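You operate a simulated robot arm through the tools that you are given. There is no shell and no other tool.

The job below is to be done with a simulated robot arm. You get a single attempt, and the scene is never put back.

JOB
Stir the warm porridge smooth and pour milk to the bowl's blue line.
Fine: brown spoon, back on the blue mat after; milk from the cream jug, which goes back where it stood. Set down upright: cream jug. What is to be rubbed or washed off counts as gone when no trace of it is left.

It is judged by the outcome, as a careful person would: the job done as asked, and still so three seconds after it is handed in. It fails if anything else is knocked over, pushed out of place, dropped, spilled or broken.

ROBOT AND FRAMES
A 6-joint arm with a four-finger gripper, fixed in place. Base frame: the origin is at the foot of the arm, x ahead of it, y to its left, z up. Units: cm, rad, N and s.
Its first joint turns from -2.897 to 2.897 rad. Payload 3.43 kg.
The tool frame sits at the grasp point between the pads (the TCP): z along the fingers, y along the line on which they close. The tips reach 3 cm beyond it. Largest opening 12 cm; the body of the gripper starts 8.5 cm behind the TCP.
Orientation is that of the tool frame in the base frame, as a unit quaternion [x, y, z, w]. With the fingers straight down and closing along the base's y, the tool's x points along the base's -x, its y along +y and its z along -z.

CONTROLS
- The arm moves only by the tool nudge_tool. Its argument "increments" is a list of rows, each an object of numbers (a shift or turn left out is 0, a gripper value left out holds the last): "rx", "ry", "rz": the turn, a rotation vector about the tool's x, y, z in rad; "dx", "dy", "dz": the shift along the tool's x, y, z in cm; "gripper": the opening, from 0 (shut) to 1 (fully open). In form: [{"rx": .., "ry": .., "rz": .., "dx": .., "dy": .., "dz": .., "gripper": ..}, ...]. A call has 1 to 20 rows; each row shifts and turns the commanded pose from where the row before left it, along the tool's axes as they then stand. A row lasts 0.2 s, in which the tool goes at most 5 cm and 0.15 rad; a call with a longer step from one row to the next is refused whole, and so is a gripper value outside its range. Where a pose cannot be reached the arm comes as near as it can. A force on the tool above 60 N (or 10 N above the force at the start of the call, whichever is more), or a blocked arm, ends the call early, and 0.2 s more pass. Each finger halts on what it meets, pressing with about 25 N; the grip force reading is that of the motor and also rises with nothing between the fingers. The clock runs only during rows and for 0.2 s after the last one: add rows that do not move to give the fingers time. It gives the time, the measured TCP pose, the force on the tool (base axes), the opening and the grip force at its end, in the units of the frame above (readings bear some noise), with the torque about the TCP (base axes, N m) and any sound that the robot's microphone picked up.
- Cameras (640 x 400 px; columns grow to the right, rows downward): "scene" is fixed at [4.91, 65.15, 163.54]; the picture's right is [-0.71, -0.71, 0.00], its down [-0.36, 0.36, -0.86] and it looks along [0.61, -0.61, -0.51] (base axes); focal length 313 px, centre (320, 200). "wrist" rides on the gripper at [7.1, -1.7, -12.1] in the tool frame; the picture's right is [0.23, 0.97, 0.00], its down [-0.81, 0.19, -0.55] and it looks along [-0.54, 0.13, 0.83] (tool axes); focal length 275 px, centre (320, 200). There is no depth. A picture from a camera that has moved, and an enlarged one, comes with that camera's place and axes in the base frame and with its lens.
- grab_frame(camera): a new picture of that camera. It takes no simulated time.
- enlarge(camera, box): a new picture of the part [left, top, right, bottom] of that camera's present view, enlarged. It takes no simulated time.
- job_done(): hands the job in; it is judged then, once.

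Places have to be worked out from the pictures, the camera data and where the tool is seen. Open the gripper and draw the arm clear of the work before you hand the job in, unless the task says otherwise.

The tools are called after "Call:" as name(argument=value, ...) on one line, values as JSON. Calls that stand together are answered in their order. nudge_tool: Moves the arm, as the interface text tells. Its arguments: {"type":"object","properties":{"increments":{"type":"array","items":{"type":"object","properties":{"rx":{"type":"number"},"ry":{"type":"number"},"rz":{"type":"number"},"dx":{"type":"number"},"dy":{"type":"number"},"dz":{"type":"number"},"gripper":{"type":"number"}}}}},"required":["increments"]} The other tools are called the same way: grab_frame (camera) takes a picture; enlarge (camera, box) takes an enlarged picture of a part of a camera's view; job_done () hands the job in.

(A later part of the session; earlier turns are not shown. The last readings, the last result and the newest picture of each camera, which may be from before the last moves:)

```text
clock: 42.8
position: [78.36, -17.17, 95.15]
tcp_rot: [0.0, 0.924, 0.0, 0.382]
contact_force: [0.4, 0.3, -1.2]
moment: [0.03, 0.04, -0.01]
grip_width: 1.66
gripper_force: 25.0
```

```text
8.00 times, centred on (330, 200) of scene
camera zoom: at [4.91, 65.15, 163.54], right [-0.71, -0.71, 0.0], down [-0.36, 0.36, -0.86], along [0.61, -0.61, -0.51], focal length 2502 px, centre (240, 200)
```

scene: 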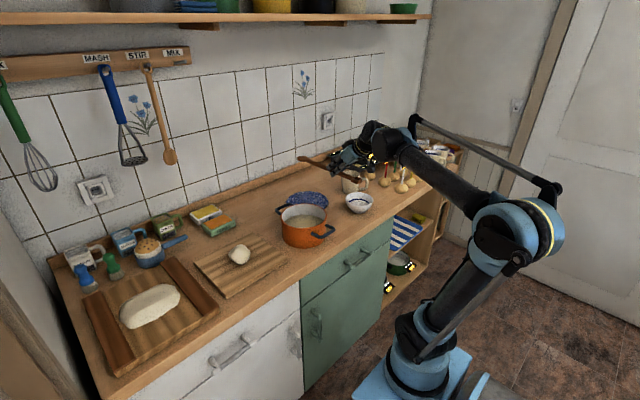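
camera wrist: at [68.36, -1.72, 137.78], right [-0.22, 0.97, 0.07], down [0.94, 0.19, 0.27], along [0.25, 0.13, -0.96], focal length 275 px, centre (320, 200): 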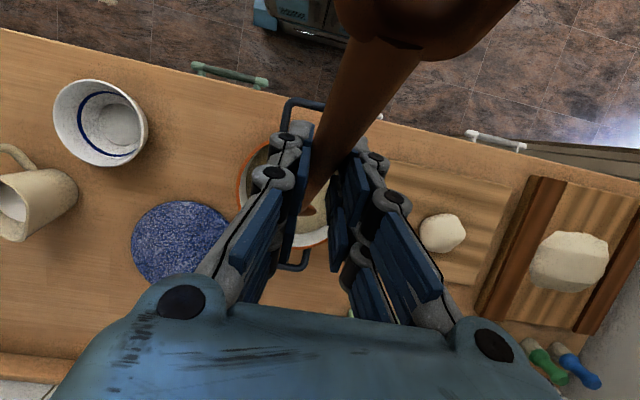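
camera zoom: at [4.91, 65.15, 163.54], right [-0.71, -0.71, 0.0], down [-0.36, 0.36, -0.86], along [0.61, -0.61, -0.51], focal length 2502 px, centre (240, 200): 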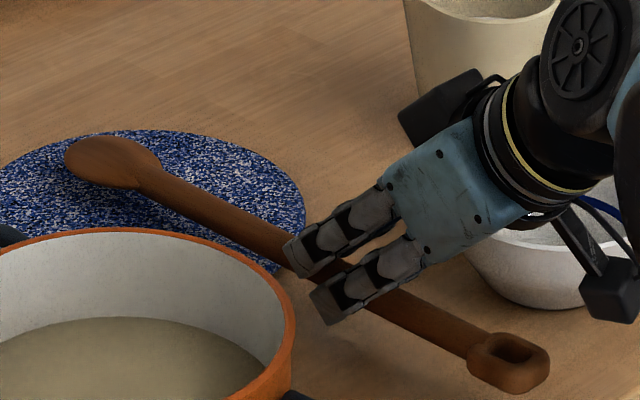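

Only about 1.2 cm remains. I'll lower in small steps until contact.

Call:
nudge_tool(increments=[{"dx": 0.28, "dz": 0.28}, {"dx": 0.28, "dz": 0.28}, {"dx": 0.25, "dz": 0.25}, {}, {}])

Call:
enlarge(camera="scene", box=[290, 175, 370, 225])

```text
clock: 44.0
position: [78.53, -17.23, 94.17]
tcp_rot: [-0.001, 0.924, 0.0, 0.383]
contact_force: [-0.5, -0.5, -1.1]
moment: [0.03, 0.06, 0.02]
grip_width: 1.65
gripper_force: 25.1
```

```text
8.00 times, centred on (330, 200) of scene
camera zoom: at [4.91, 65.15, 163.54], right [-0.71, -0.71, 0.0], down [-0.36, 0.36, -0.86], along [0.61, -0.61, -0.51], focal length 2502 px, centre (240, 200)
```

zoom: 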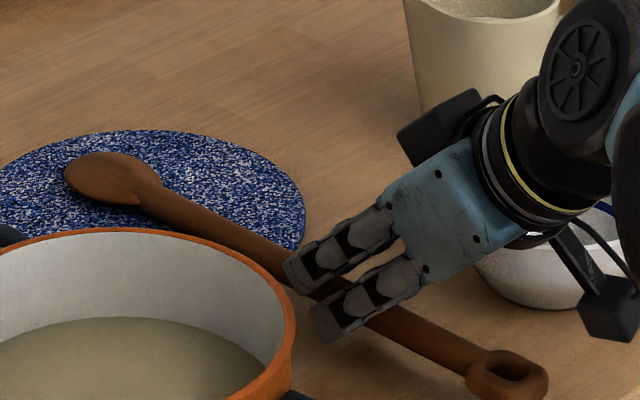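

It's almost down; the hanger end still sits about 2–3 mm high compared with the original picture. I'll lower a bit more and check for contact.

Call:
nudge_tool(increments=[{"dx": 0.12, "dz": 0.12}, {"dx": 0.08, "dz": 0.08}, {}, {}])

Call:
enlarge(camera="scene", box=[290, 175, 370, 225])

```text
clock: 45.0
position: [78.41, -17.27, 93.86]
tcp_rot: [0.0, 0.924, -0.001, 0.383]
contact_force: [5.5, 0.6, 12.3]
moment: [0.02, -0.98, 0.02]
grip_width: 1.66
gripper_force: 25.1
```

```text
8.00 times, centred on (330, 200) of scene
camera zoom: at [4.91, 65.15, 163.54], right [-0.71, -0.71, 0.0], down [-0.36, 0.36, -0.86], along [0.61, -0.61, -0.51], focal length 2502 px, centre (240, 200)
```

zoom: 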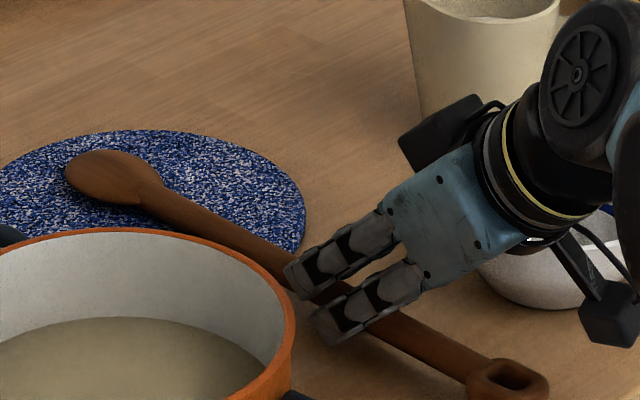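

The spoon is seated (12 N contact). I'll relieve the pressure slightly, open the fingers to the same modest width, and lift straight up.

Call:
nudge_tool(increments=[{"dx": -0.07, "dz": -0.07}, {}, {"gripper": 0.2}, {"gripper": 0.3}, {"gripper": 0.4}, {}, {"dx": -0.5, "dz": -0.5}, {"dx": -1.0, "dz": -1.0}, {"dx": -2.0, "dz": -2.0}, {"dx": -2.5, "dz": -2.5}, {"dx": -2.5, "dz": -2.5}, {"dx": -2.5, "dz": -2.5}, {"dx": -2.5, "dz": -2.5}, {}, {}])

Call:
enlarge(camera="scene", box=[260, 150, 400, 240])

Call:
grab_frame(camera="wrist")

```text
clock: 48.2
position: [78.54, -17.42, 113.04]
tcp_rot: [0.001, 0.924, 0.0, 0.382]
contact_force: [0.7, 0.5, 0.2]
moment: [-0.02, 0.02, 0.03]
grip_width: 4.81
gripper_force: 0.1
```

```text
4.44 times, centred on (330, 195) of scene
camera zoom: at [4.91, 65.15, 163.54], right [-0.71, -0.71, 0.0], down [-0.36, 0.36, -0.86], along [0.61, -0.61, -0.51], focal length 1390 px, centre (276, 222)
```

zoom: 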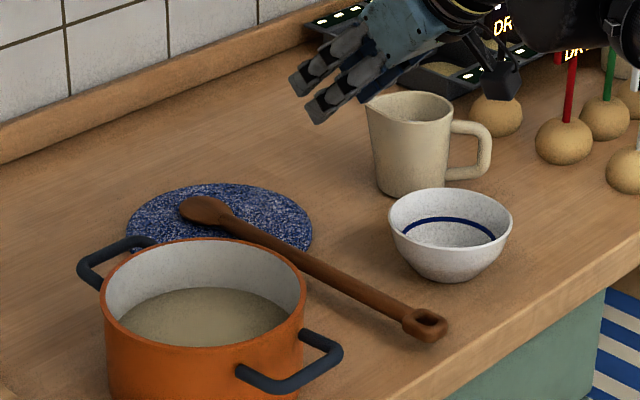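

```text
taken
camera wrist: at [64.98, -19.04, 116.65], right [-0.16, 0.97, -0.16], down [0.18, 0.19, 0.96], along [0.97, 0.13, -0.21], focal length 275 px, centre (320, 200)
```

wrist: 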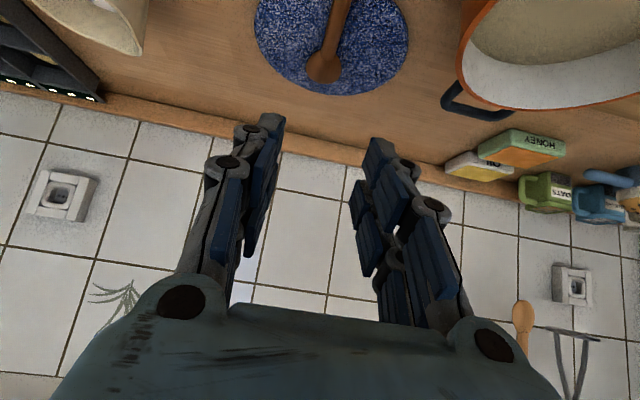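

The spoon is back as it was, with its head on the blue mat. Now I'll back off, return the tool to vertical and look closely at the jug and the bowl.

Call:
nudge_tool(increments=[{"dx": 0.64, "dy": -1.52, "dz": -4.03}, {"dx": 0.64, "dy": -1.52, "dz": -4.03}, {"dx": 0.64, "dy": -1.52, "dz": -4.03}, {"dx": 0.64, "dy": -1.52, "dz": -4.03}, {"dx": 0.64, "dy": -1.52, "dz": -4.03}, {"ry": 0.131}, {"ry": 0.131}, {"ry": 0.131}, {"ry": 0.131}, {"ry": 0.131}, {"ry": 0.13}, {"gripper": 1.0}, {}, {}])

Call:
grab_frame(camera="wrist")

Call:
enlarge(camera="scene", box=[330, 150, 410, 220])

Call:
enlarge(camera="scene", box=[270, 180, 360, 250])

```text
clock: 51.2
position: [61.88, -24.67, 124.94]
tcp_rot: [0.0, 1.0, 0.0, -0.001]
contact_force: [-0.1, -1.1, 0.1]
moment: [-0.02, -0.01, -0.01]
grip_width: 12.0
gripper_force: 0.0
```

```text
taken
camera wrist: at [54.81, -26.42, 137.03], right [-0.23, 0.97, 0.0], down [0.81, 0.19, 0.55], along [0.54, 0.13, -0.83], focal length 275 px, centre (320, 200)
```

wrist: 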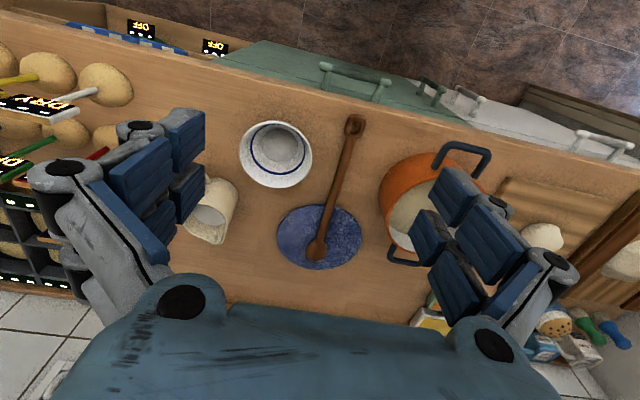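

```text
5.71 times, centred on (370, 185) of scene
camera zoom: at [4.91, 65.15, 163.54], right [-0.71, -0.71, 0.0], down [-0.36, 0.36, -0.86], along [0.61, -0.61, -0.51], focal length 1787 px, centre (34, 286)
```

zoom: 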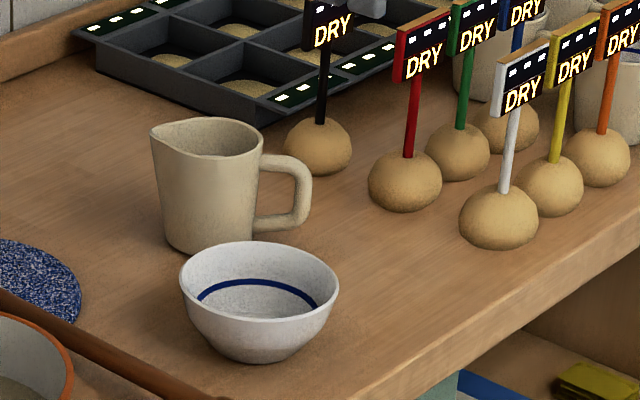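

```text
5.71 times, centred on (315, 215) of scene
camera zoom: at [4.91, 65.15, 163.54], right [-0.71, -0.71, 0.0], down [-0.36, 0.36, -0.86], along [0.61, -0.61, -0.51], focal length 1787 px, centre (349, 114)
```

zoom: 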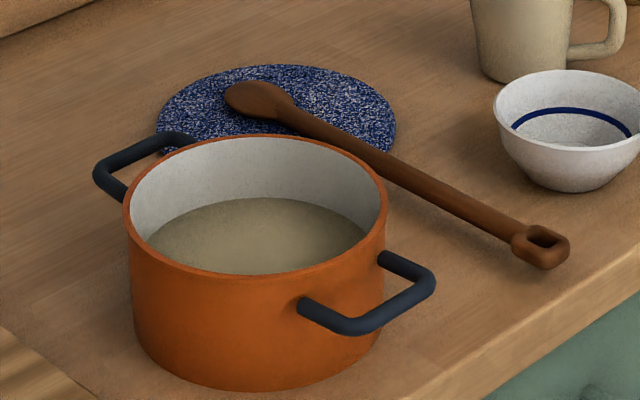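

The porridge is smooth and the spoon rests as before. I'll move the camera over the jug to measure its centre and the handle and spout direction before grasping.

Call:
nudge_tool(increments=[{"dx": -3.0, "dy": -3.0}, {"dx": -3.0, "dy": -3.0}, {"dx": -3.0, "dy": -3.0}, {"dx": -3.0, "dy": -3.0}, {"dx": -2.0, "dy": -2.0}, {}, {}])

Call:
grab_frame(camera="wrist")

Call:
enlarge(camera="wrist", box=[200, 100, 440, 300])

```text
clock: 52.8
position: [75.99, -38.74, 124.83]
tcp_rot: [0.0, 1.0, 0.0, 0.0]
contact_force: [-0.5, -0.7, 1.0]
moment: [-0.02, 0.0, -0.02]
grip_width: 12.01
gripper_force: 0.0
```

```text
taken
camera wrist: at [68.92, -40.46, 136.86], right [-0.23, 0.97, 0.0], down [0.81, 0.19, 0.55], along [0.54, 0.13, -0.83], focal length 275 px, centre (320, 200)
```

wrist: 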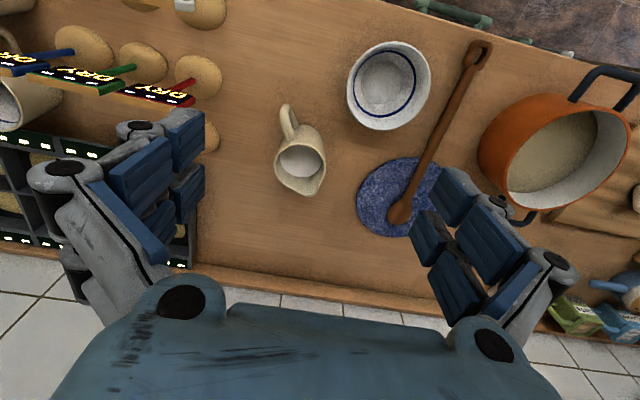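

```text
2.00 times, centred on (320, 200) of wrist
camera zoom: at [68.92, -40.46, 136.86], right [-0.23, 0.97, 0.0], down [0.81, 0.19, 0.55], along [0.54, 0.13, -0.83], focal length 551 px, centre (320, 200)
```

zoom: 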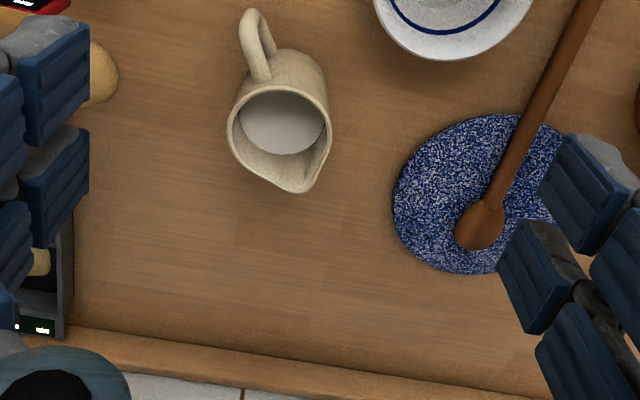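

Clear view: the jug is centred at ≈(88.0,-38.9), its rim ≈8 cm wide at z≈99.4, the spout points along azimuth ≈29° and the handle opposite. I'll grip its sides from above with the closing axis across the handle–spout line, so I turn the tool about the vertical at this safe height until its x axis lines up with the spout.

Call:
nudge_tool(increments=[{"rz": 0.147}, {"rz": 0.147}, {"rz": 0.147}, {"rz": 0.147}, {"rz": 0.147}, {"rz": 0.147}, {"rz": 0.147}, {"rz": 0.147}, {"rz": 0.147}, {"rz": 0.147}, {"rz": 0.147}, {"rz": 0.147}, {"rz": 0.147}, {"rz": 0.147}, {"rz": 0.147}, {"rz": 0.147}, {"rz": 0.147}, {"rz": 0.136}, {}, {}])

Call:
grab_frame(camera="wrist")

Call:
grab_frame(camera="scene")

```text
clock: 57.0
position: [75.75, -38.72, 125.11]
tcp_rot: [0.968, 0.251, 0.001, 0.0]
contact_force: [-0.3, -0.1, -1.0]
moment: [-0.01, 0.0, 0.0]
grip_width: 11.98
gripper_force: 0.0
```

```text
taken
camera wrist: at [81.27, -33.87, 137.08], right [0.67, -0.74, 0.0], down [-0.62, -0.56, 0.55], along [-0.41, -0.37, -0.83], focal length 275 px, centre (320, 200)
```

wrist: 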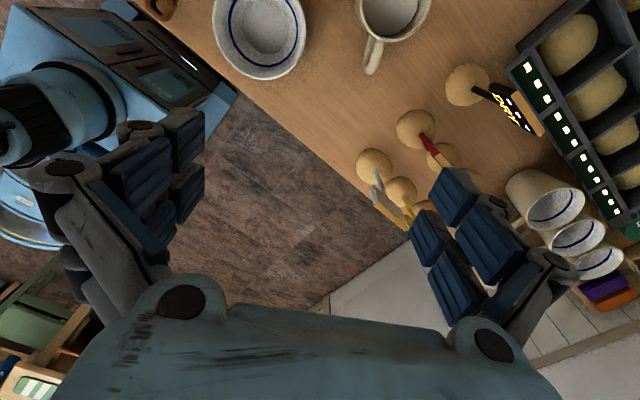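

```text
taken
```

scene: 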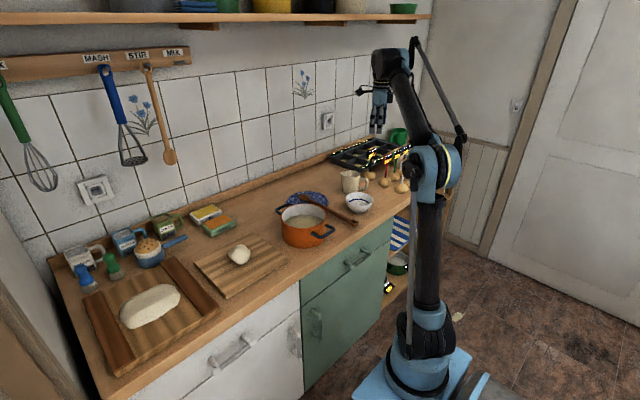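

The yaw was reached exactly (tool x along azimuth 29°). Now I'll move over the jug centre, staying about 12 cm above its rim.

Call:
nudge_tool(increments=[{"dx": 2.65, "dy": 1.53, "dz": 2.75}, {"dx": 2.65, "dy": 1.53, "dz": 2.75}, {"dx": 2.65, "dy": 1.53, "dz": 2.75}, {"dx": 2.65, "dy": 1.53, "dz": 2.75}, {}, {}])

Call:
grab_frame(camera="wrist")

Call:
enlarge(camera="scene", box=[310, 110, 450, 220])

```text
clock: 58.4
position: [88.04, -39.16, 113.95]
tcp_rot: [0.968, 0.251, 0.0, 0.001]
contact_force: [-0.6, 0.3, -0.5]
moment: [0.02, 0.03, -0.03]
grip_width: 12.0
gripper_force: 0.0
```

```text
taken
camera wrist: at [93.46, -34.14, 125.98], right [0.67, -0.74, 0.0], down [-0.61, -0.56, 0.55], along [-0.41, -0.37, -0.83], focal length 275 px, centre (320, 200)
```

wrist: 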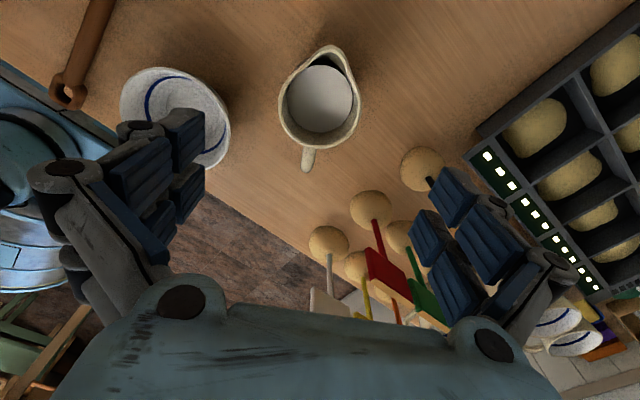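

```text
3.64 times, centred on (380, 165) of scene
camera zoom: at [4.91, 65.15, 163.54], right [-0.71, -0.71, 0.0], down [-0.36, 0.36, -0.86], along [0.61, -0.61, -0.51], focal length 1137 px, centre (102, 327)
```

zoom: 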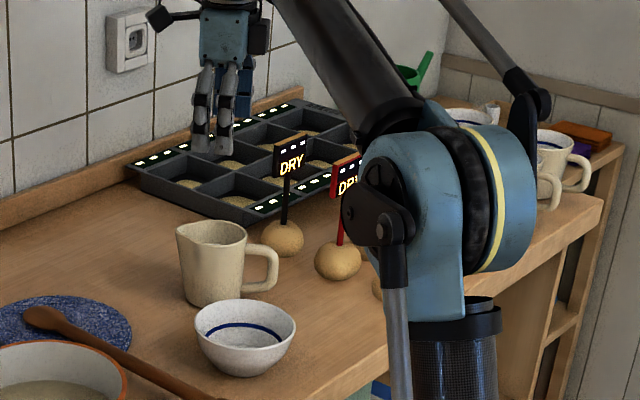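

The jug is between the fingers in view, spout at the top of the picture and handle at the bottom. I'll zoom in to refine its centre and orientation relative to the tool.

Call:
enlarge(camera="wrist", box=[240, 20, 400, 190])

```text
2.35 times, centred on (320, 105) of wrist
camera zoom: at [93.46, -34.14, 125.98], right [0.67, -0.74, 0.0], down [-0.61, -0.56, 0.55], along [-0.41, -0.37, -0.83], focal length 648 px, centre (320, 424)
```

zoom: 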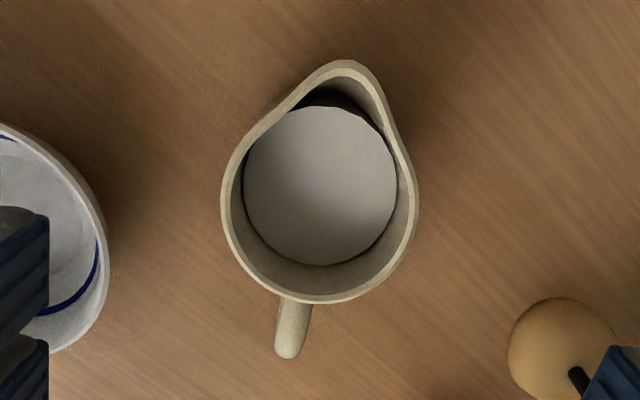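

The jug centre is ≈(88.2,-39.1), almost exactly under the TCP, with the spout–handle line at azimuth ≈31°, so I'll turn 2° more. Then I'll descend until the tips are just above the rim level.

Call:
nudge_tool(increments=[{"dx": 0.17, "rz": -0.035}, {"dz": 3.3}, {"dz": 3.3}, {"dz": 3.3}, {}, {}])

Call:
grab_frame(camera="wrist")

Call:
enlarge(camera="scene", box=[320, 140, 420, 220])

```text
clock: 59.8
position: [88.23, -39.08, 104.16]
tcp_rot: [0.963, 0.268, 0.0, 0.0]
contact_force: [-0.3, -0.2, 0.2]
moment: [-0.01, -0.01, 0.01]
grip_width: 12.03
gripper_force: 0.0
```

```text
taken
camera wrist: at [93.59, -33.98, 116.16], right [0.7, -0.71, 0.0], down [-0.59, -0.58, 0.55], along [-0.4, -0.39, -0.83], focal length 275 px, centre (320, 200)
```

wrist: 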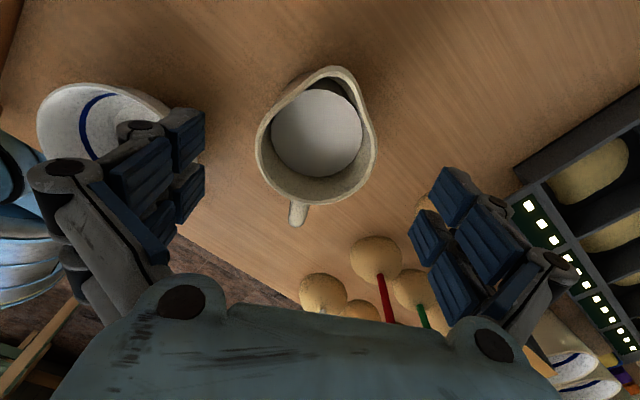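

```text
5.00 times, centred on (370, 180) of scene
camera zoom: at [4.91, 65.15, 163.54], right [-0.71, -0.71, 0.0], down [-0.36, 0.36, -0.86], along [0.61, -0.61, -0.51], focal length 1564 px, centre (70, 300)
```

zoom: 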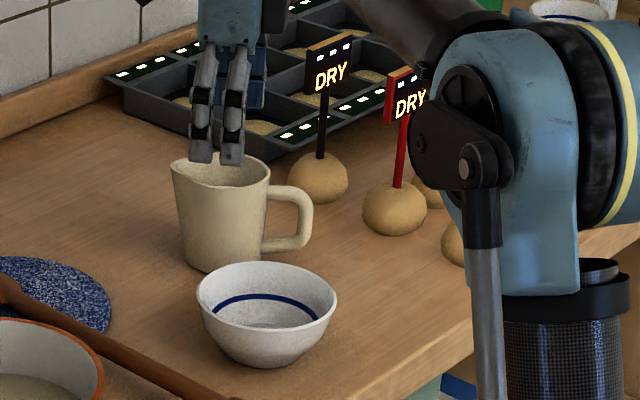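

The fingers straddle the jug with the handle and spout clear. There's a tiny 2 mm offset to correct, then I'll descend to grip height (TCP z≈95.6).

Call:
nudge_tool(increments=[{"dy": -0.2}, {"dz": 2.2}, {"dz": 2.2}, {"dz": 2.2}, {"dz": 2.0}, {}, {}])

Call:
grab_frame(camera="wrist")

Call:
enlarge(camera="scene", box=[320, 140, 420, 220])

```text
clock: 61.4
position: [88.02, -38.82, 95.41]
tcp_rot: [0.963, 0.268, 0.0, 0.0]
contact_force: [0.6, 0.2, -0.6]
moment: [-0.02, -0.02, -0.03]
grip_width: 12.0
gripper_force: 0.0
```

```text
taken
camera wrist: at [93.37, -33.67, 107.5], right [0.7, -0.71, 0.0], down [-0.59, -0.58, 0.55], along [-0.4, -0.39, -0.83], focal length 275 px, centre (320, 200)
```

wrist: 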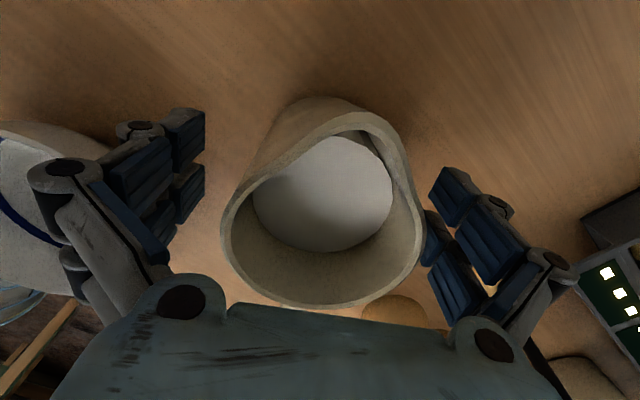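

```text
5.00 times, centred on (370, 180) of scene
camera zoom: at [4.91, 65.15, 163.54], right [-0.71, -0.71, 0.0], down [-0.36, 0.36, -0.86], along [0.61, -0.61, -0.51], focal length 1564 px, centre (70, 300)
```

zoom: 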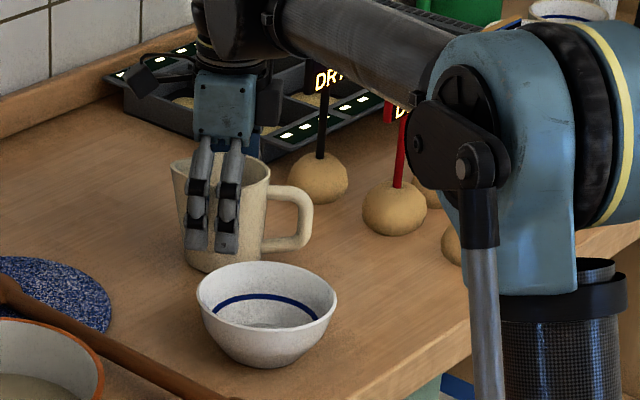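

The jug is centred between the fingers at TCP (88.0,-38.8,95.4), the pose I'll return it to. I'll close in gradually so it doesn't shift.

Call:
nudge_tool(increments=[{"gripper": 0.8}, {"gripper": 0.72}, {"gripper": 0.68}, {"gripper": 0.64}, {"gripper": 0.55}, {"gripper": 0.4}, {"gripper": 0.0}, {}, {}])

Call:
grab_frame(camera="wrist")

Call:
enlarge(camera="scene", box=[320, 140, 420, 220])

```text
clock: 63.4
position: [88.04, -38.73, 95.5]
tcp_rot: [0.964, 0.267, 0.001, 0.0]
contact_force: [3.8, -3.3, 3.7]
moment: [-0.11, 0.09, 0.09]
grip_width: 7.27
gripper_force: 25.0
```

```text
taken
camera wrist: at [93.37, -33.67, 107.51], right [0.7, -0.71, 0.0], down [-0.59, -0.58, 0.55], along [-0.4, -0.39, -0.83], focal length 275 px, centre (320, 200)
```

wrist: 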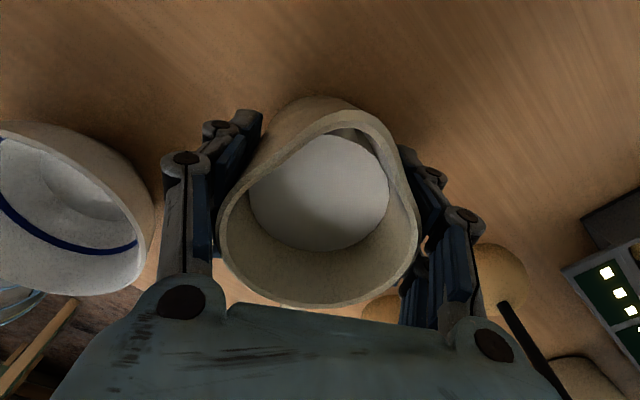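

```text
5.00 times, centred on (370, 180) of scene
camera zoom: at [4.91, 65.15, 163.54], right [-0.71, -0.71, 0.0], down [-0.36, 0.36, -0.86], along [0.61, -0.61, -0.51], focal length 1564 px, centre (70, 300)
```

zoom: 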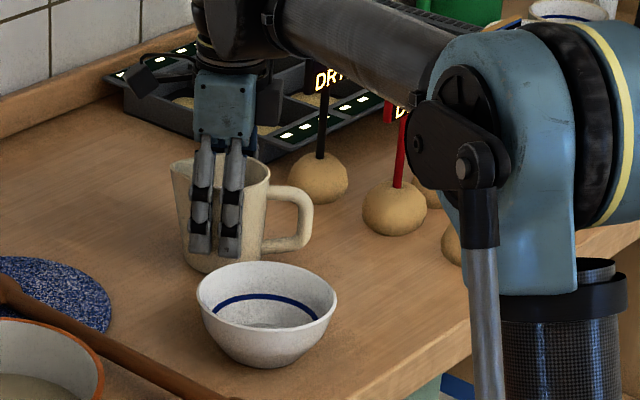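

The jug is gripped (7.27 cm, 25 N). I'll lift it slightly and check the weight and that it holds.

Call:
nudge_tool(increments=[{"dz": -0.4}, {"dz": -0.8}, {"dz": -0.8}, {}, {}])

Call:
enlarge(camera="scene", box=[320, 140, 420, 220])

Call:
grab_frame(camera="wrist")

```text
clock: 64.6
position: [88.0, -38.57, 97.42]
tcp_rot: [0.963, 0.268, -0.001, 0.0]
contact_force: [-0.2, -0.1, -7.0]
moment: [0.07, -0.06, -0.01]
grip_width: 7.28
gripper_force: 24.9
```

```text
5.00 times, centred on (370, 180) of scene
camera zoom: at [4.91, 65.15, 163.54], right [-0.71, -0.71, 0.0], down [-0.36, 0.36, -0.86], along [0.61, -0.61, -0.51], focal length 1564 px, centre (70, 300)
```

zoom: 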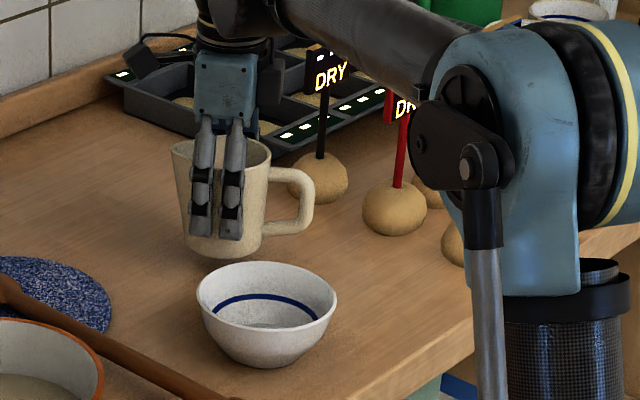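

```text
taken
camera wrist: at [93.29, -33.55, 109.47], right [0.7, -0.71, 0.0], down [-0.59, -0.58, 0.55], along [-0.4, -0.39, -0.83], focal length 275 px, centre (320, 200)
```

wrist: 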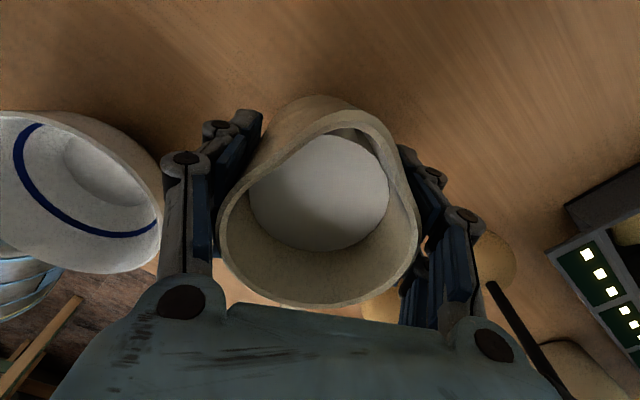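

The jug is held securely (≈7 N weight) and its milk sits a couple of cm below the rim. I'll raise it clear of everything and move it toward the pouring side of the bowl.

Call:
nudge_tool(increments=[{"dz": -1.0}, {"dz": -2.0}, {"dz": -2.5}, {"dz": -2.5}, {"dz": -2.5}, {"dz": -2.5}, {"dz": -1.5}, {"dz": -0.8}, {"dx": -0.14, "dy": -1.05}, {"dx": -0.27, "dy": -2.1}, {"dx": -0.27, "dy": -2.1}, {"dx": -0.27, "dy": -2.1}, {"dx": -0.27, "dy": -2.1}, {"dx": -0.14, "dy": -1.05}, {}, {}])

Call:
grab_frame(camera="scene")

Call:
grab_frame(camera="wrist")

```text
clock: 68.0
position: [81.33, -30.29, 112.68]
tcp_rot: [0.963, 0.268, -0.001, 0.001]
contact_force: [0.2, -0.6, -7.3]
moment: [0.06, -0.05, 0.0]
grip_width: 7.3
gripper_force: 25.2
```

```text
taken
```

scene: 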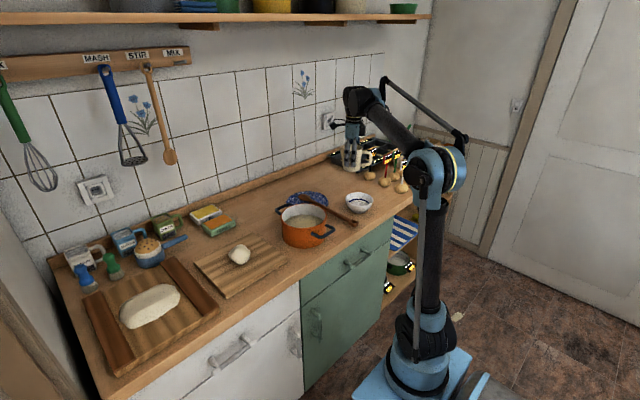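

```text
taken
camera wrist: at [86.74, -25.28, 124.77], right [0.7, -0.71, 0.0], down [-0.59, -0.58, 0.55], along [-0.4, -0.39, -0.83], focal length 275 px, centre (320, 200)
```

wrist: 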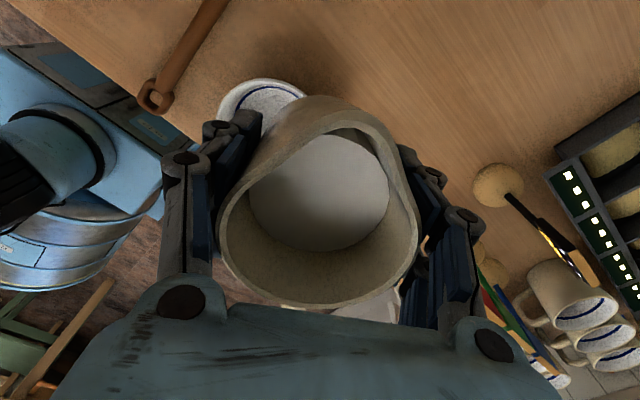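

No slip, and the milk is steady. Now I'll turn the jug gently about the vertical so the spout faces back toward the bowl and robot side.

Call:
nudge_tool(increments=[{"rz": -0.06}, {"rz": -0.12}, {"rz": -0.125}, {"rz": -0.125}, {"rz": -0.125}, {"rz": -0.125}, {"rz": -0.125}, {"rz": -0.125}, {"rz": -0.125}, {"rz": -0.125}, {"rz": -0.125}, {"rz": -0.125}, {"rz": -0.125}, {"rz": -0.125}, {"rz": -0.125}, {"rz": -0.125}, {"rz": -0.125}, {"rz": -0.125}, {"rz": -0.125}, {"rz": -0.1}])

Call:
grab_frame(camera="scene")

Call:
grab_frame(camera="wrist")

Call:
enlarge(camera="scene", box=[300, 110, 440, 230])

```text
clock: 72.2
position: [81.59, -30.37, 112.84]
tcp_rot: [0.096, 0.995, -0.001, -0.001]
contact_force: [0.2, -0.7, -5.7]
moment: [0.02, 0.06, 0.01]
grip_width: 7.3
gripper_force: 24.6
```

```text
taken
```

scene: 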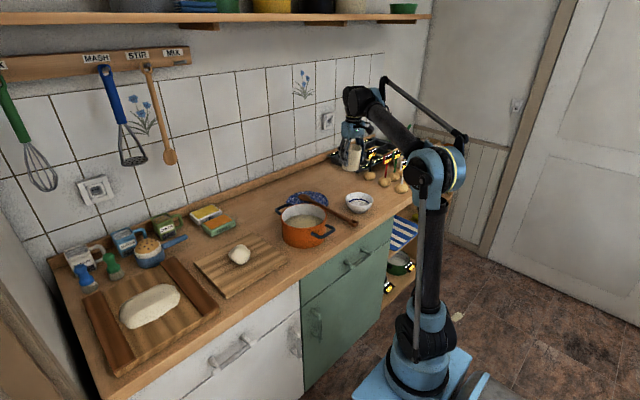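

```text
taken
camera wrist: at [74.27, -30.72, 124.84], right [-0.04, 1.0, 0.0], down [0.83, 0.03, 0.55], along [0.55, 0.02, -0.83], focal length 275 px, centre (320, 200)
```

wrist: 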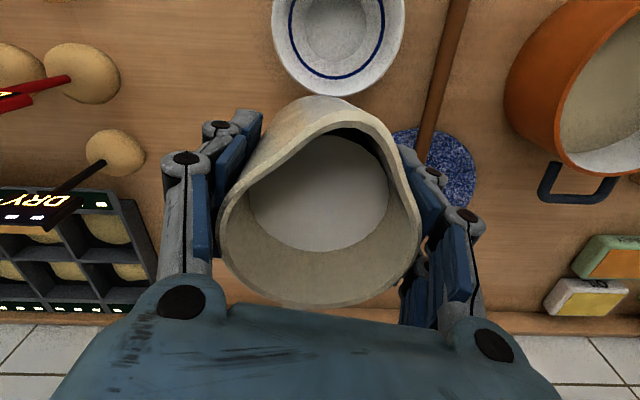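

```text
3.33 times, centred on (370, 170) of scene
camera zoom: at [4.91, 65.15, 163.54], right [-0.71, -0.71, 0.0], down [-0.36, 0.36, -0.86], along [0.61, -0.61, -0.51], focal length 1043 px, centre (153, 300)
```

zoom: 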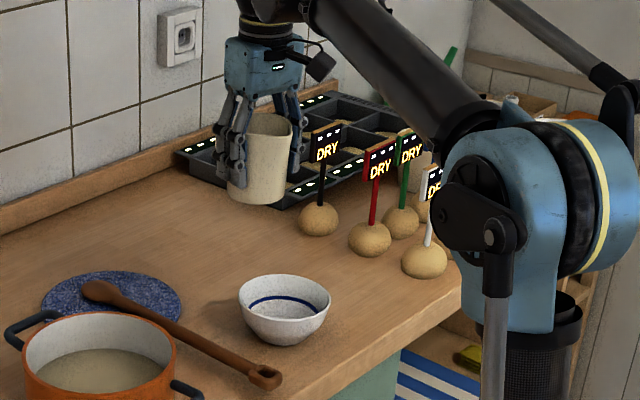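

The spout now faces the bowl (azimuth 169°) and the bowl is centred at ≈(74.8,-29). I'll lower the jug to pouring height beside and above the bowl.

Call:
nudge_tool(increments=[{"dz": 1.0}, {"dz": 2.0}, {"dz": 2.5}, {"dz": 2.0}, {"dz": 1.2}, {"dz": 0.6}, {}, {}])

Call:
enlarge(camera="scene", box=[310, 140, 430, 230])

Call:
grab_frame(camera="wrist")

```text
clock: 74.0
position: [81.45, -30.3, 103.54]
tcp_rot: [0.097, 0.995, 0.0, -0.001]
contact_force: [-0.5, -0.4, -6.4]
moment: [0.01, 0.09, 0.0]
grip_width: 7.29
gripper_force: 24.7
```

```text
4.44 times, centred on (370, 185) of scene
camera zoom: at [4.91, 65.15, 163.54], right [-0.71, -0.71, 0.0], down [-0.36, 0.36, -0.86], along [0.61, -0.61, -0.51], focal length 1390 px, centre (98, 267)
```

zoom: 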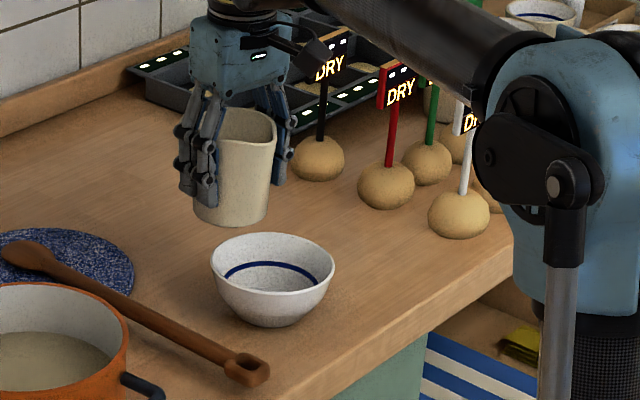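

```text
taken
camera wrist: at [74.13, -30.6, 115.55], right [-0.04, 1.0, 0.0], down [0.83, 0.03, 0.55], along [0.55, 0.02, -0.83], focal length 275 px, centre (320, 200)
```

wrist: 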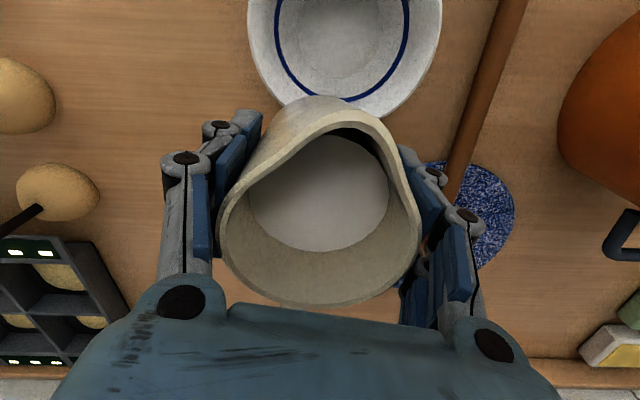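

Everything is lined up: the lip will come over the bowl's centre. I'll tilt about 18° first to verify the jug follows the gripper without slipping.

Call:
nudge_tool(increments=[{"ry": -0.06}, {"ry": -0.08}, {"ry": -0.08}, {"ry": -0.08}, {}, {}])

Call:
enlarge(camera="scene", box=[330, 150, 410, 220])

Call:
grab_frame(camera="wrist")

```text
clock: 75.4
position: [81.36, -30.26, 103.49]
tcp_rot: [0.094, 0.984, -0.014, 0.148]
contact_force: [-0.7, 0.2, -6.7]
moment: [0.04, 0.09, 0.03]
grip_width: 7.31
gripper_force: 24.8
```

```text
5.71 times, centred on (370, 185) of scene
camera zoom: at [4.91, 65.15, 163.54], right [-0.71, -0.71, 0.0], down [-0.36, 0.36, -0.86], along [0.61, -0.61, -0.51], focal length 1787 px, centre (34, 286)
```

zoom: 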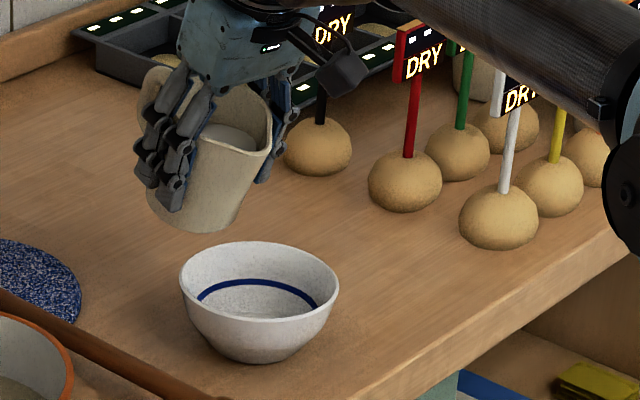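

```text
taken
camera wrist: at [70.99, -29.99, 112.9], right [-0.03, 1.0, -0.07], down [0.64, 0.07, 0.77], along [0.77, -0.02, -0.64], focal length 275 px, centre (320, 200)
```

wrist: 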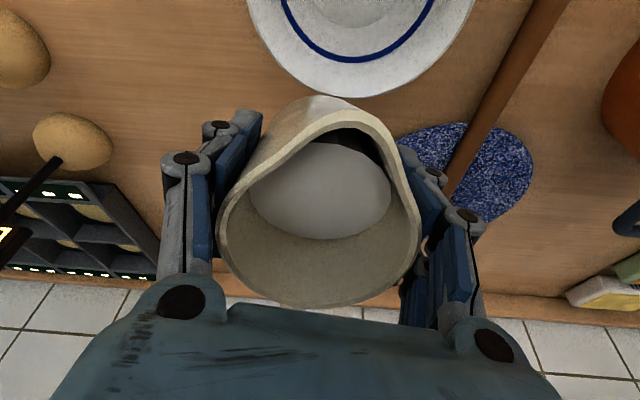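

The jug tilts rigidly with the hand and the milk is approaching the spout. I'll tilt further in small increments, checking for flow.

Call:
nudge_tool(increments=[{"ry": -0.06}, {"ry": -0.06}, {}])

Call:
enlarge(camera="scene", box=[330, 150, 410, 220])

Call:
enlarge(camera="wrist", box=[200, 0, 480, 320])

```text
clock: 76.2
position: [81.53, -30.34, 103.49]
tcp_rot: [0.095, 0.974, -0.02, 0.206]
contact_force: [-0.1, 0.9, -5.8]
moment: [0.01, 0.08, 0.02]
grip_width: 7.29
gripper_force: 24.9
```

```text
5.71 times, centred on (370, 185) of scene
camera zoom: at [4.91, 65.15, 163.54], right [-0.71, -0.71, 0.0], down [-0.36, 0.36, -0.86], along [0.61, -0.61, -0.51], focal length 1787 px, centre (34, 286)
```

zoom: 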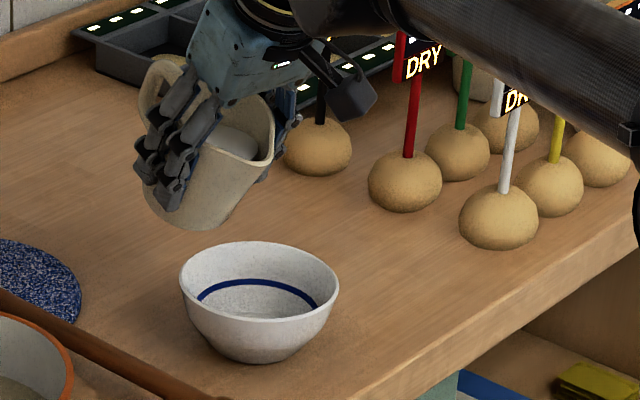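

```text
1.25 times, centred on (340, 160) of wrist
camera zoom: at [69.98, -29.82, 111.58], right [-0.02, 1.0, -0.09], down [0.54, 0.09, 0.83], along [0.84, -0.04, -0.54], focal length 344 px, centre (295, 250)
```

zoom: 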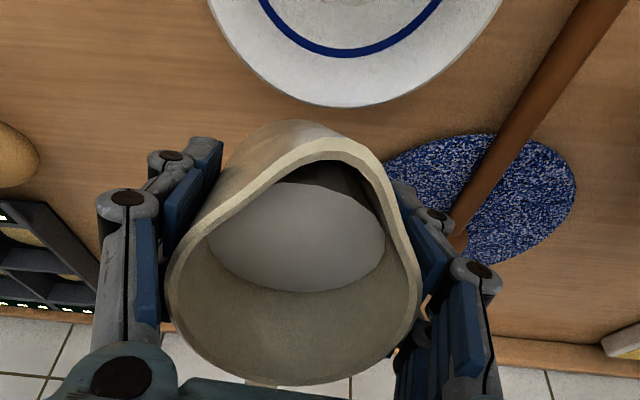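

At 24° there's still no flow, and the milk remains about a centimetre below the lip. I'll continue tilting gradually.

Call:
nudge_tool(increments=[{"ry": -0.05}, {"ry": -0.05}, {}])

Call:
enlarge(camera="scene", box=[330, 150, 410, 220])

Call:
enlarge(camera="wrist", box=[200, 0, 480, 320])

```text
clock: 77.0
position: [81.41, -30.32, 103.53]
tcp_rot: [0.093, 0.962, -0.025, 0.255]
contact_force: [0.5, 0.0, -6.8]
moment: [0.02, 0.09, -0.02]
grip_width: 7.27
gripper_force: 25.3
```

```text
5.71 times, centred on (370, 185) of scene
camera zoom: at [4.91, 65.15, 163.54], right [-0.71, -0.71, 0.0], down [-0.36, 0.36, -0.86], along [0.61, -0.61, -0.51], focal length 1787 px, centre (34, 286)
```

zoom: 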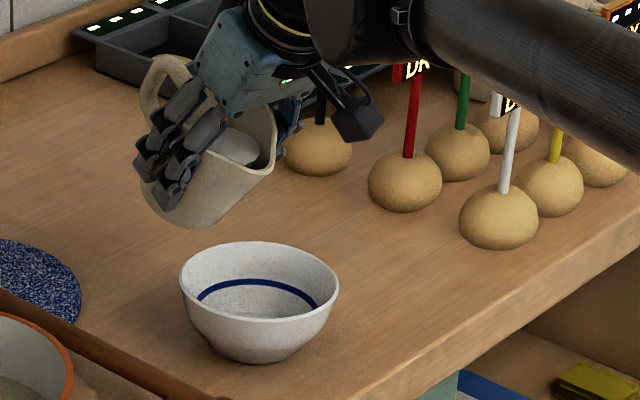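

```text
1.25 times, centred on (340, 160) of wrist
camera zoom: at [69.19, -29.64, 110.4], right [-0.01, 0.99, -0.11], down [0.46, 0.11, 0.88], along [0.89, -0.05, -0.46], focal length 344 px, centre (295, 250)
```

zoom: 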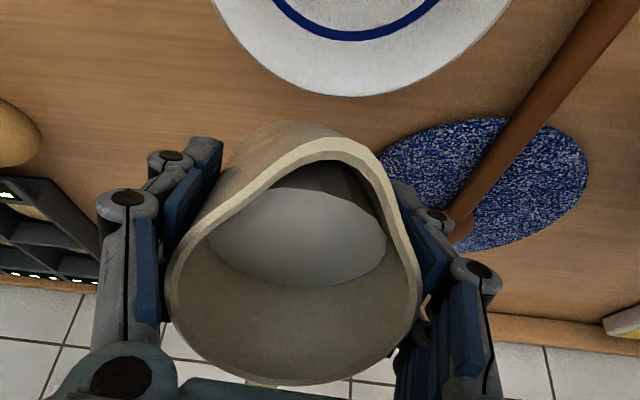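

At 30° there's still no flow. I'll continue in small increments.

Call:
nudge_tool(increments=[{"ry": -0.05}, {"ry": -0.05}, {}])

Call:
enlarge(camera="scene", box=[330, 150, 410, 220])

Call:
enlarge(camera="wrist", box=[200, 0, 480, 320])

```text
clock: 77.8
position: [81.45, -30.34, 103.37]
tcp_rot: [0.092, 0.948, -0.03, 0.303]
contact_force: [-0.4, -0.1, -6.8]
moment: [-0.02, 0.07, 0.02]
grip_width: 7.27
gripper_force: 24.9
```

```text
5.71 times, centred on (370, 185) of scene
camera zoom: at [4.91, 65.15, 163.54], right [-0.71, -0.71, 0.0], down [-0.36, 0.36, -0.86], along [0.61, -0.61, -0.51], focal length 1787 px, centre (34, 286)
```

zoom: 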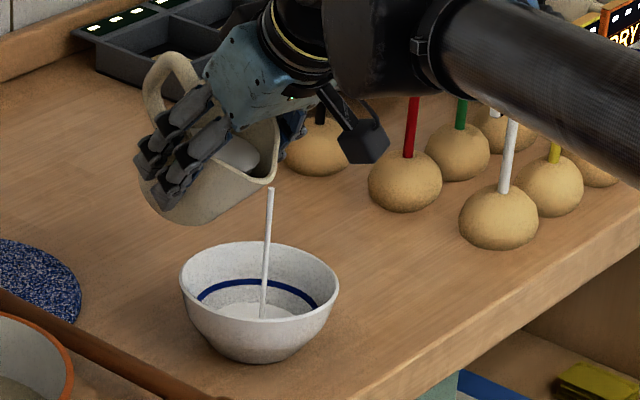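

```text
1.25 times, centred on (340, 160) of wrist
camera zoom: at [68.52, -29.58, 109.1], right [0.0, 0.99, -0.13], down [0.37, 0.12, 0.92], along [0.93, -0.05, -0.37], focal length 344 px, centre (295, 250)
```

zoom: 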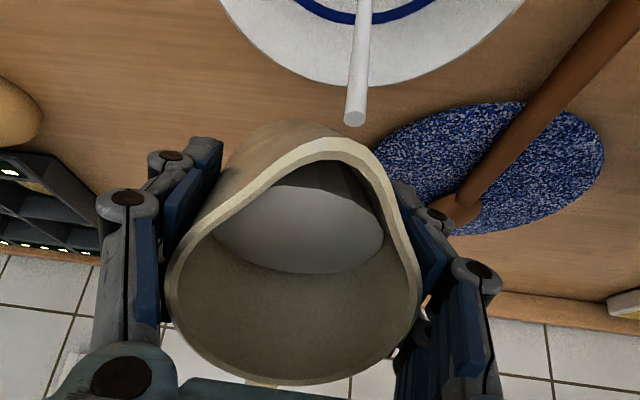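

The stream has started at ≈35° and lands in the middle of the bowl. I'll hold the angle briefly and see how fast the level rises.

Call:
nudge_tool(increments=[{}, {}])

Call:
enlarge(camera="scene", box=[340, 180, 390, 220])

```text
clock: 78.4
position: [81.37, -30.28, 103.34]
tcp_rot: [0.092, 0.948, -0.029, 0.302]
contact_force: [0.2, -0.3, -6.6]
moment: [0.04, 0.09, -0.01]
grip_width: 7.27
gripper_force: 25.2
```

```text
10.00 times, centred on (365, 200) of scene
camera zoom: at [4.91, 65.15, 163.54], right [-0.71, -0.71, 0.0], down [-0.36, 0.36, -0.86], along [0.61, -0.61, -0.51], focal length 3128 px, centre (-130, 200)
```

zoom: 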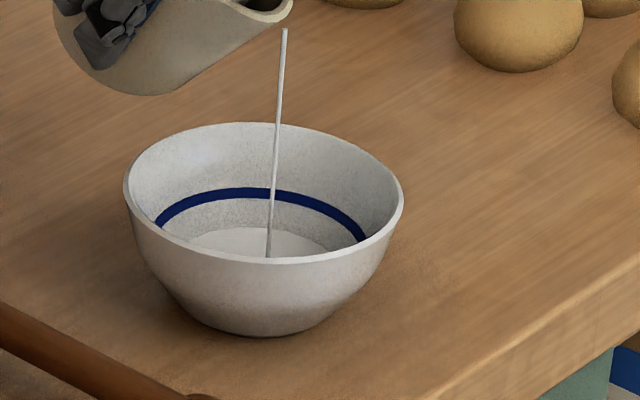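

Flow is thinning as the jug level drops, and the milk disc is well below the line. I'll tilt a little more and keep going in short bursts.

Call:
nudge_tool(increments=[{"ry": -0.05}, {}, {}])

Call:
enlarge(camera="scene", box=[340, 180, 390, 220])

```text
clock: 79.2
position: [81.51, -30.35, 103.42]
tcp_rot: [0.092, 0.94, -0.032, 0.327]
contact_force: [0.0, 0.4, -6.2]
moment: [0.04, 0.09, 0.04]
grip_width: 7.26
gripper_force: 24.9
```

```text
10.00 times, centred on (365, 200) of scene
camera zoom: at [4.91, 65.15, 163.54], right [-0.71, -0.71, 0.0], down [-0.36, 0.36, -0.86], along [0.61, -0.61, -0.51], focal length 3128 px, centre (-130, 200)
```

zoom: 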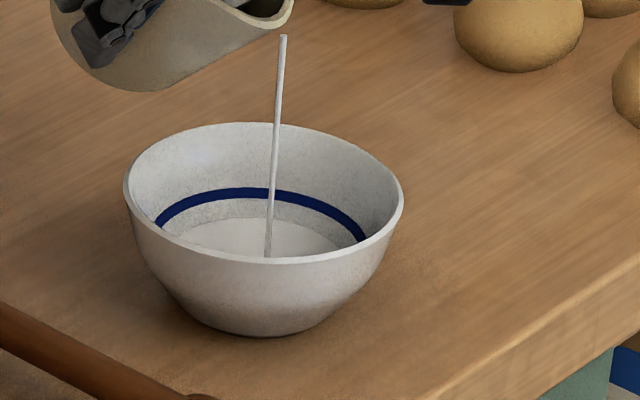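

The level is rising steadily (disc far edge from ~228 to ~218; the line's lower edge is at ~203). I'll continue with another small tilt.

Call:
nudge_tool(increments=[{"ry": -0.05}, {}, {}])

Call:
enlarge(camera="scene", box=[340, 180, 390, 220])

```text
clock: 80.0
position: [81.43, -30.36, 103.49]
tcp_rot: [0.09, 0.931, -0.033, 0.351]
contact_force: [-0.8, -0.1, -6.0]
moment: [0.0, 0.07, -0.02]
grip_width: 7.26
gripper_force: 25.3
```

```text
10.00 times, centred on (365, 200) of scene
camera zoom: at [4.91, 65.15, 163.54], right [-0.71, -0.71, 0.0], down [-0.36, 0.36, -0.86], along [0.61, -0.61, -0.51], focal length 3128 px, centre (-130, 200)
```

zoom: 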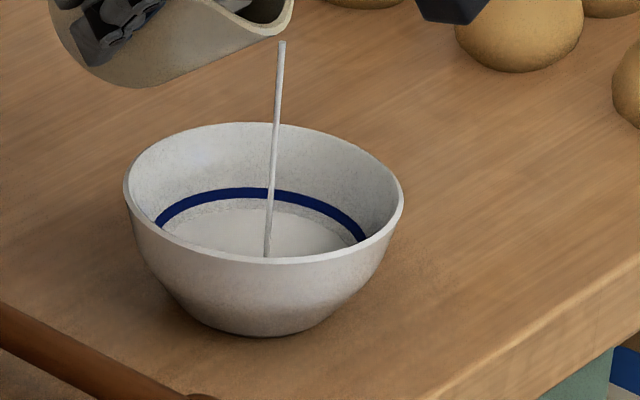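

The level is getting close; the remaining gap to the line's lower edge is about 8 px in the zoom. I'll use a slightly smaller step now.

Call:
nudge_tool(increments=[{"ry": -0.04}, {}, {}])

Call:
enlarge(camera="scene", box=[350, 185, 382, 210])

```text
clock: 80.8
position: [81.43, -30.4, 103.49]
tcp_rot: [0.089, 0.924, -0.035, 0.37]
contact_force: [0.1, -0.5, -5.6]
moment: [0.02, 0.08, -0.01]
grip_width: 7.28
gripper_force: 24.6
```

```text
16.00 times, centred on (366, 198) of scene
camera zoom: at [4.91, 65.15, 163.54], right [-0.71, -0.71, 0.0], down [-0.36, 0.36, -0.86], along [0.61, -0.61, -0.51], focal length 5005 px, centre (-416, 240)
```

zoom: 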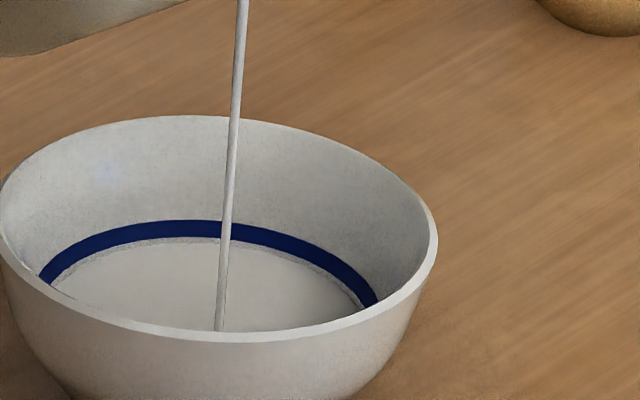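

The milk is just below the line (about 2 mm). I'll do another small step.

Call:
nudge_tool(increments=[{"ry": -0.04}, {}, {}])

Call:
enlarge(camera="scene", box=[350, 185, 382, 210])

```text
clock: 81.6
position: [81.37, -30.4, 103.45]
tcp_rot: [0.088, 0.917, -0.037, 0.387]
contact_force: [0.7, 0.1, -5.7]
moment: [0.0, 0.07, 0.0]
grip_width: 7.26
gripper_force: 25.4
```

```text
16.00 times, centred on (366, 198) of scene
camera zoom: at [4.91, 65.15, 163.54], right [-0.71, -0.71, 0.0], down [-0.36, 0.36, -0.86], along [0.61, -0.61, -0.51], focal length 5005 px, centre (-416, 240)
```

zoom: 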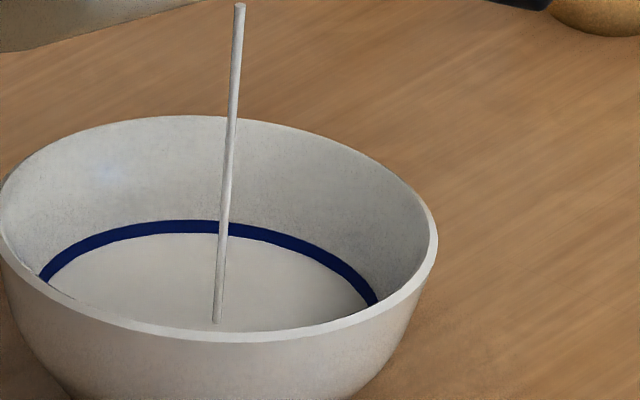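

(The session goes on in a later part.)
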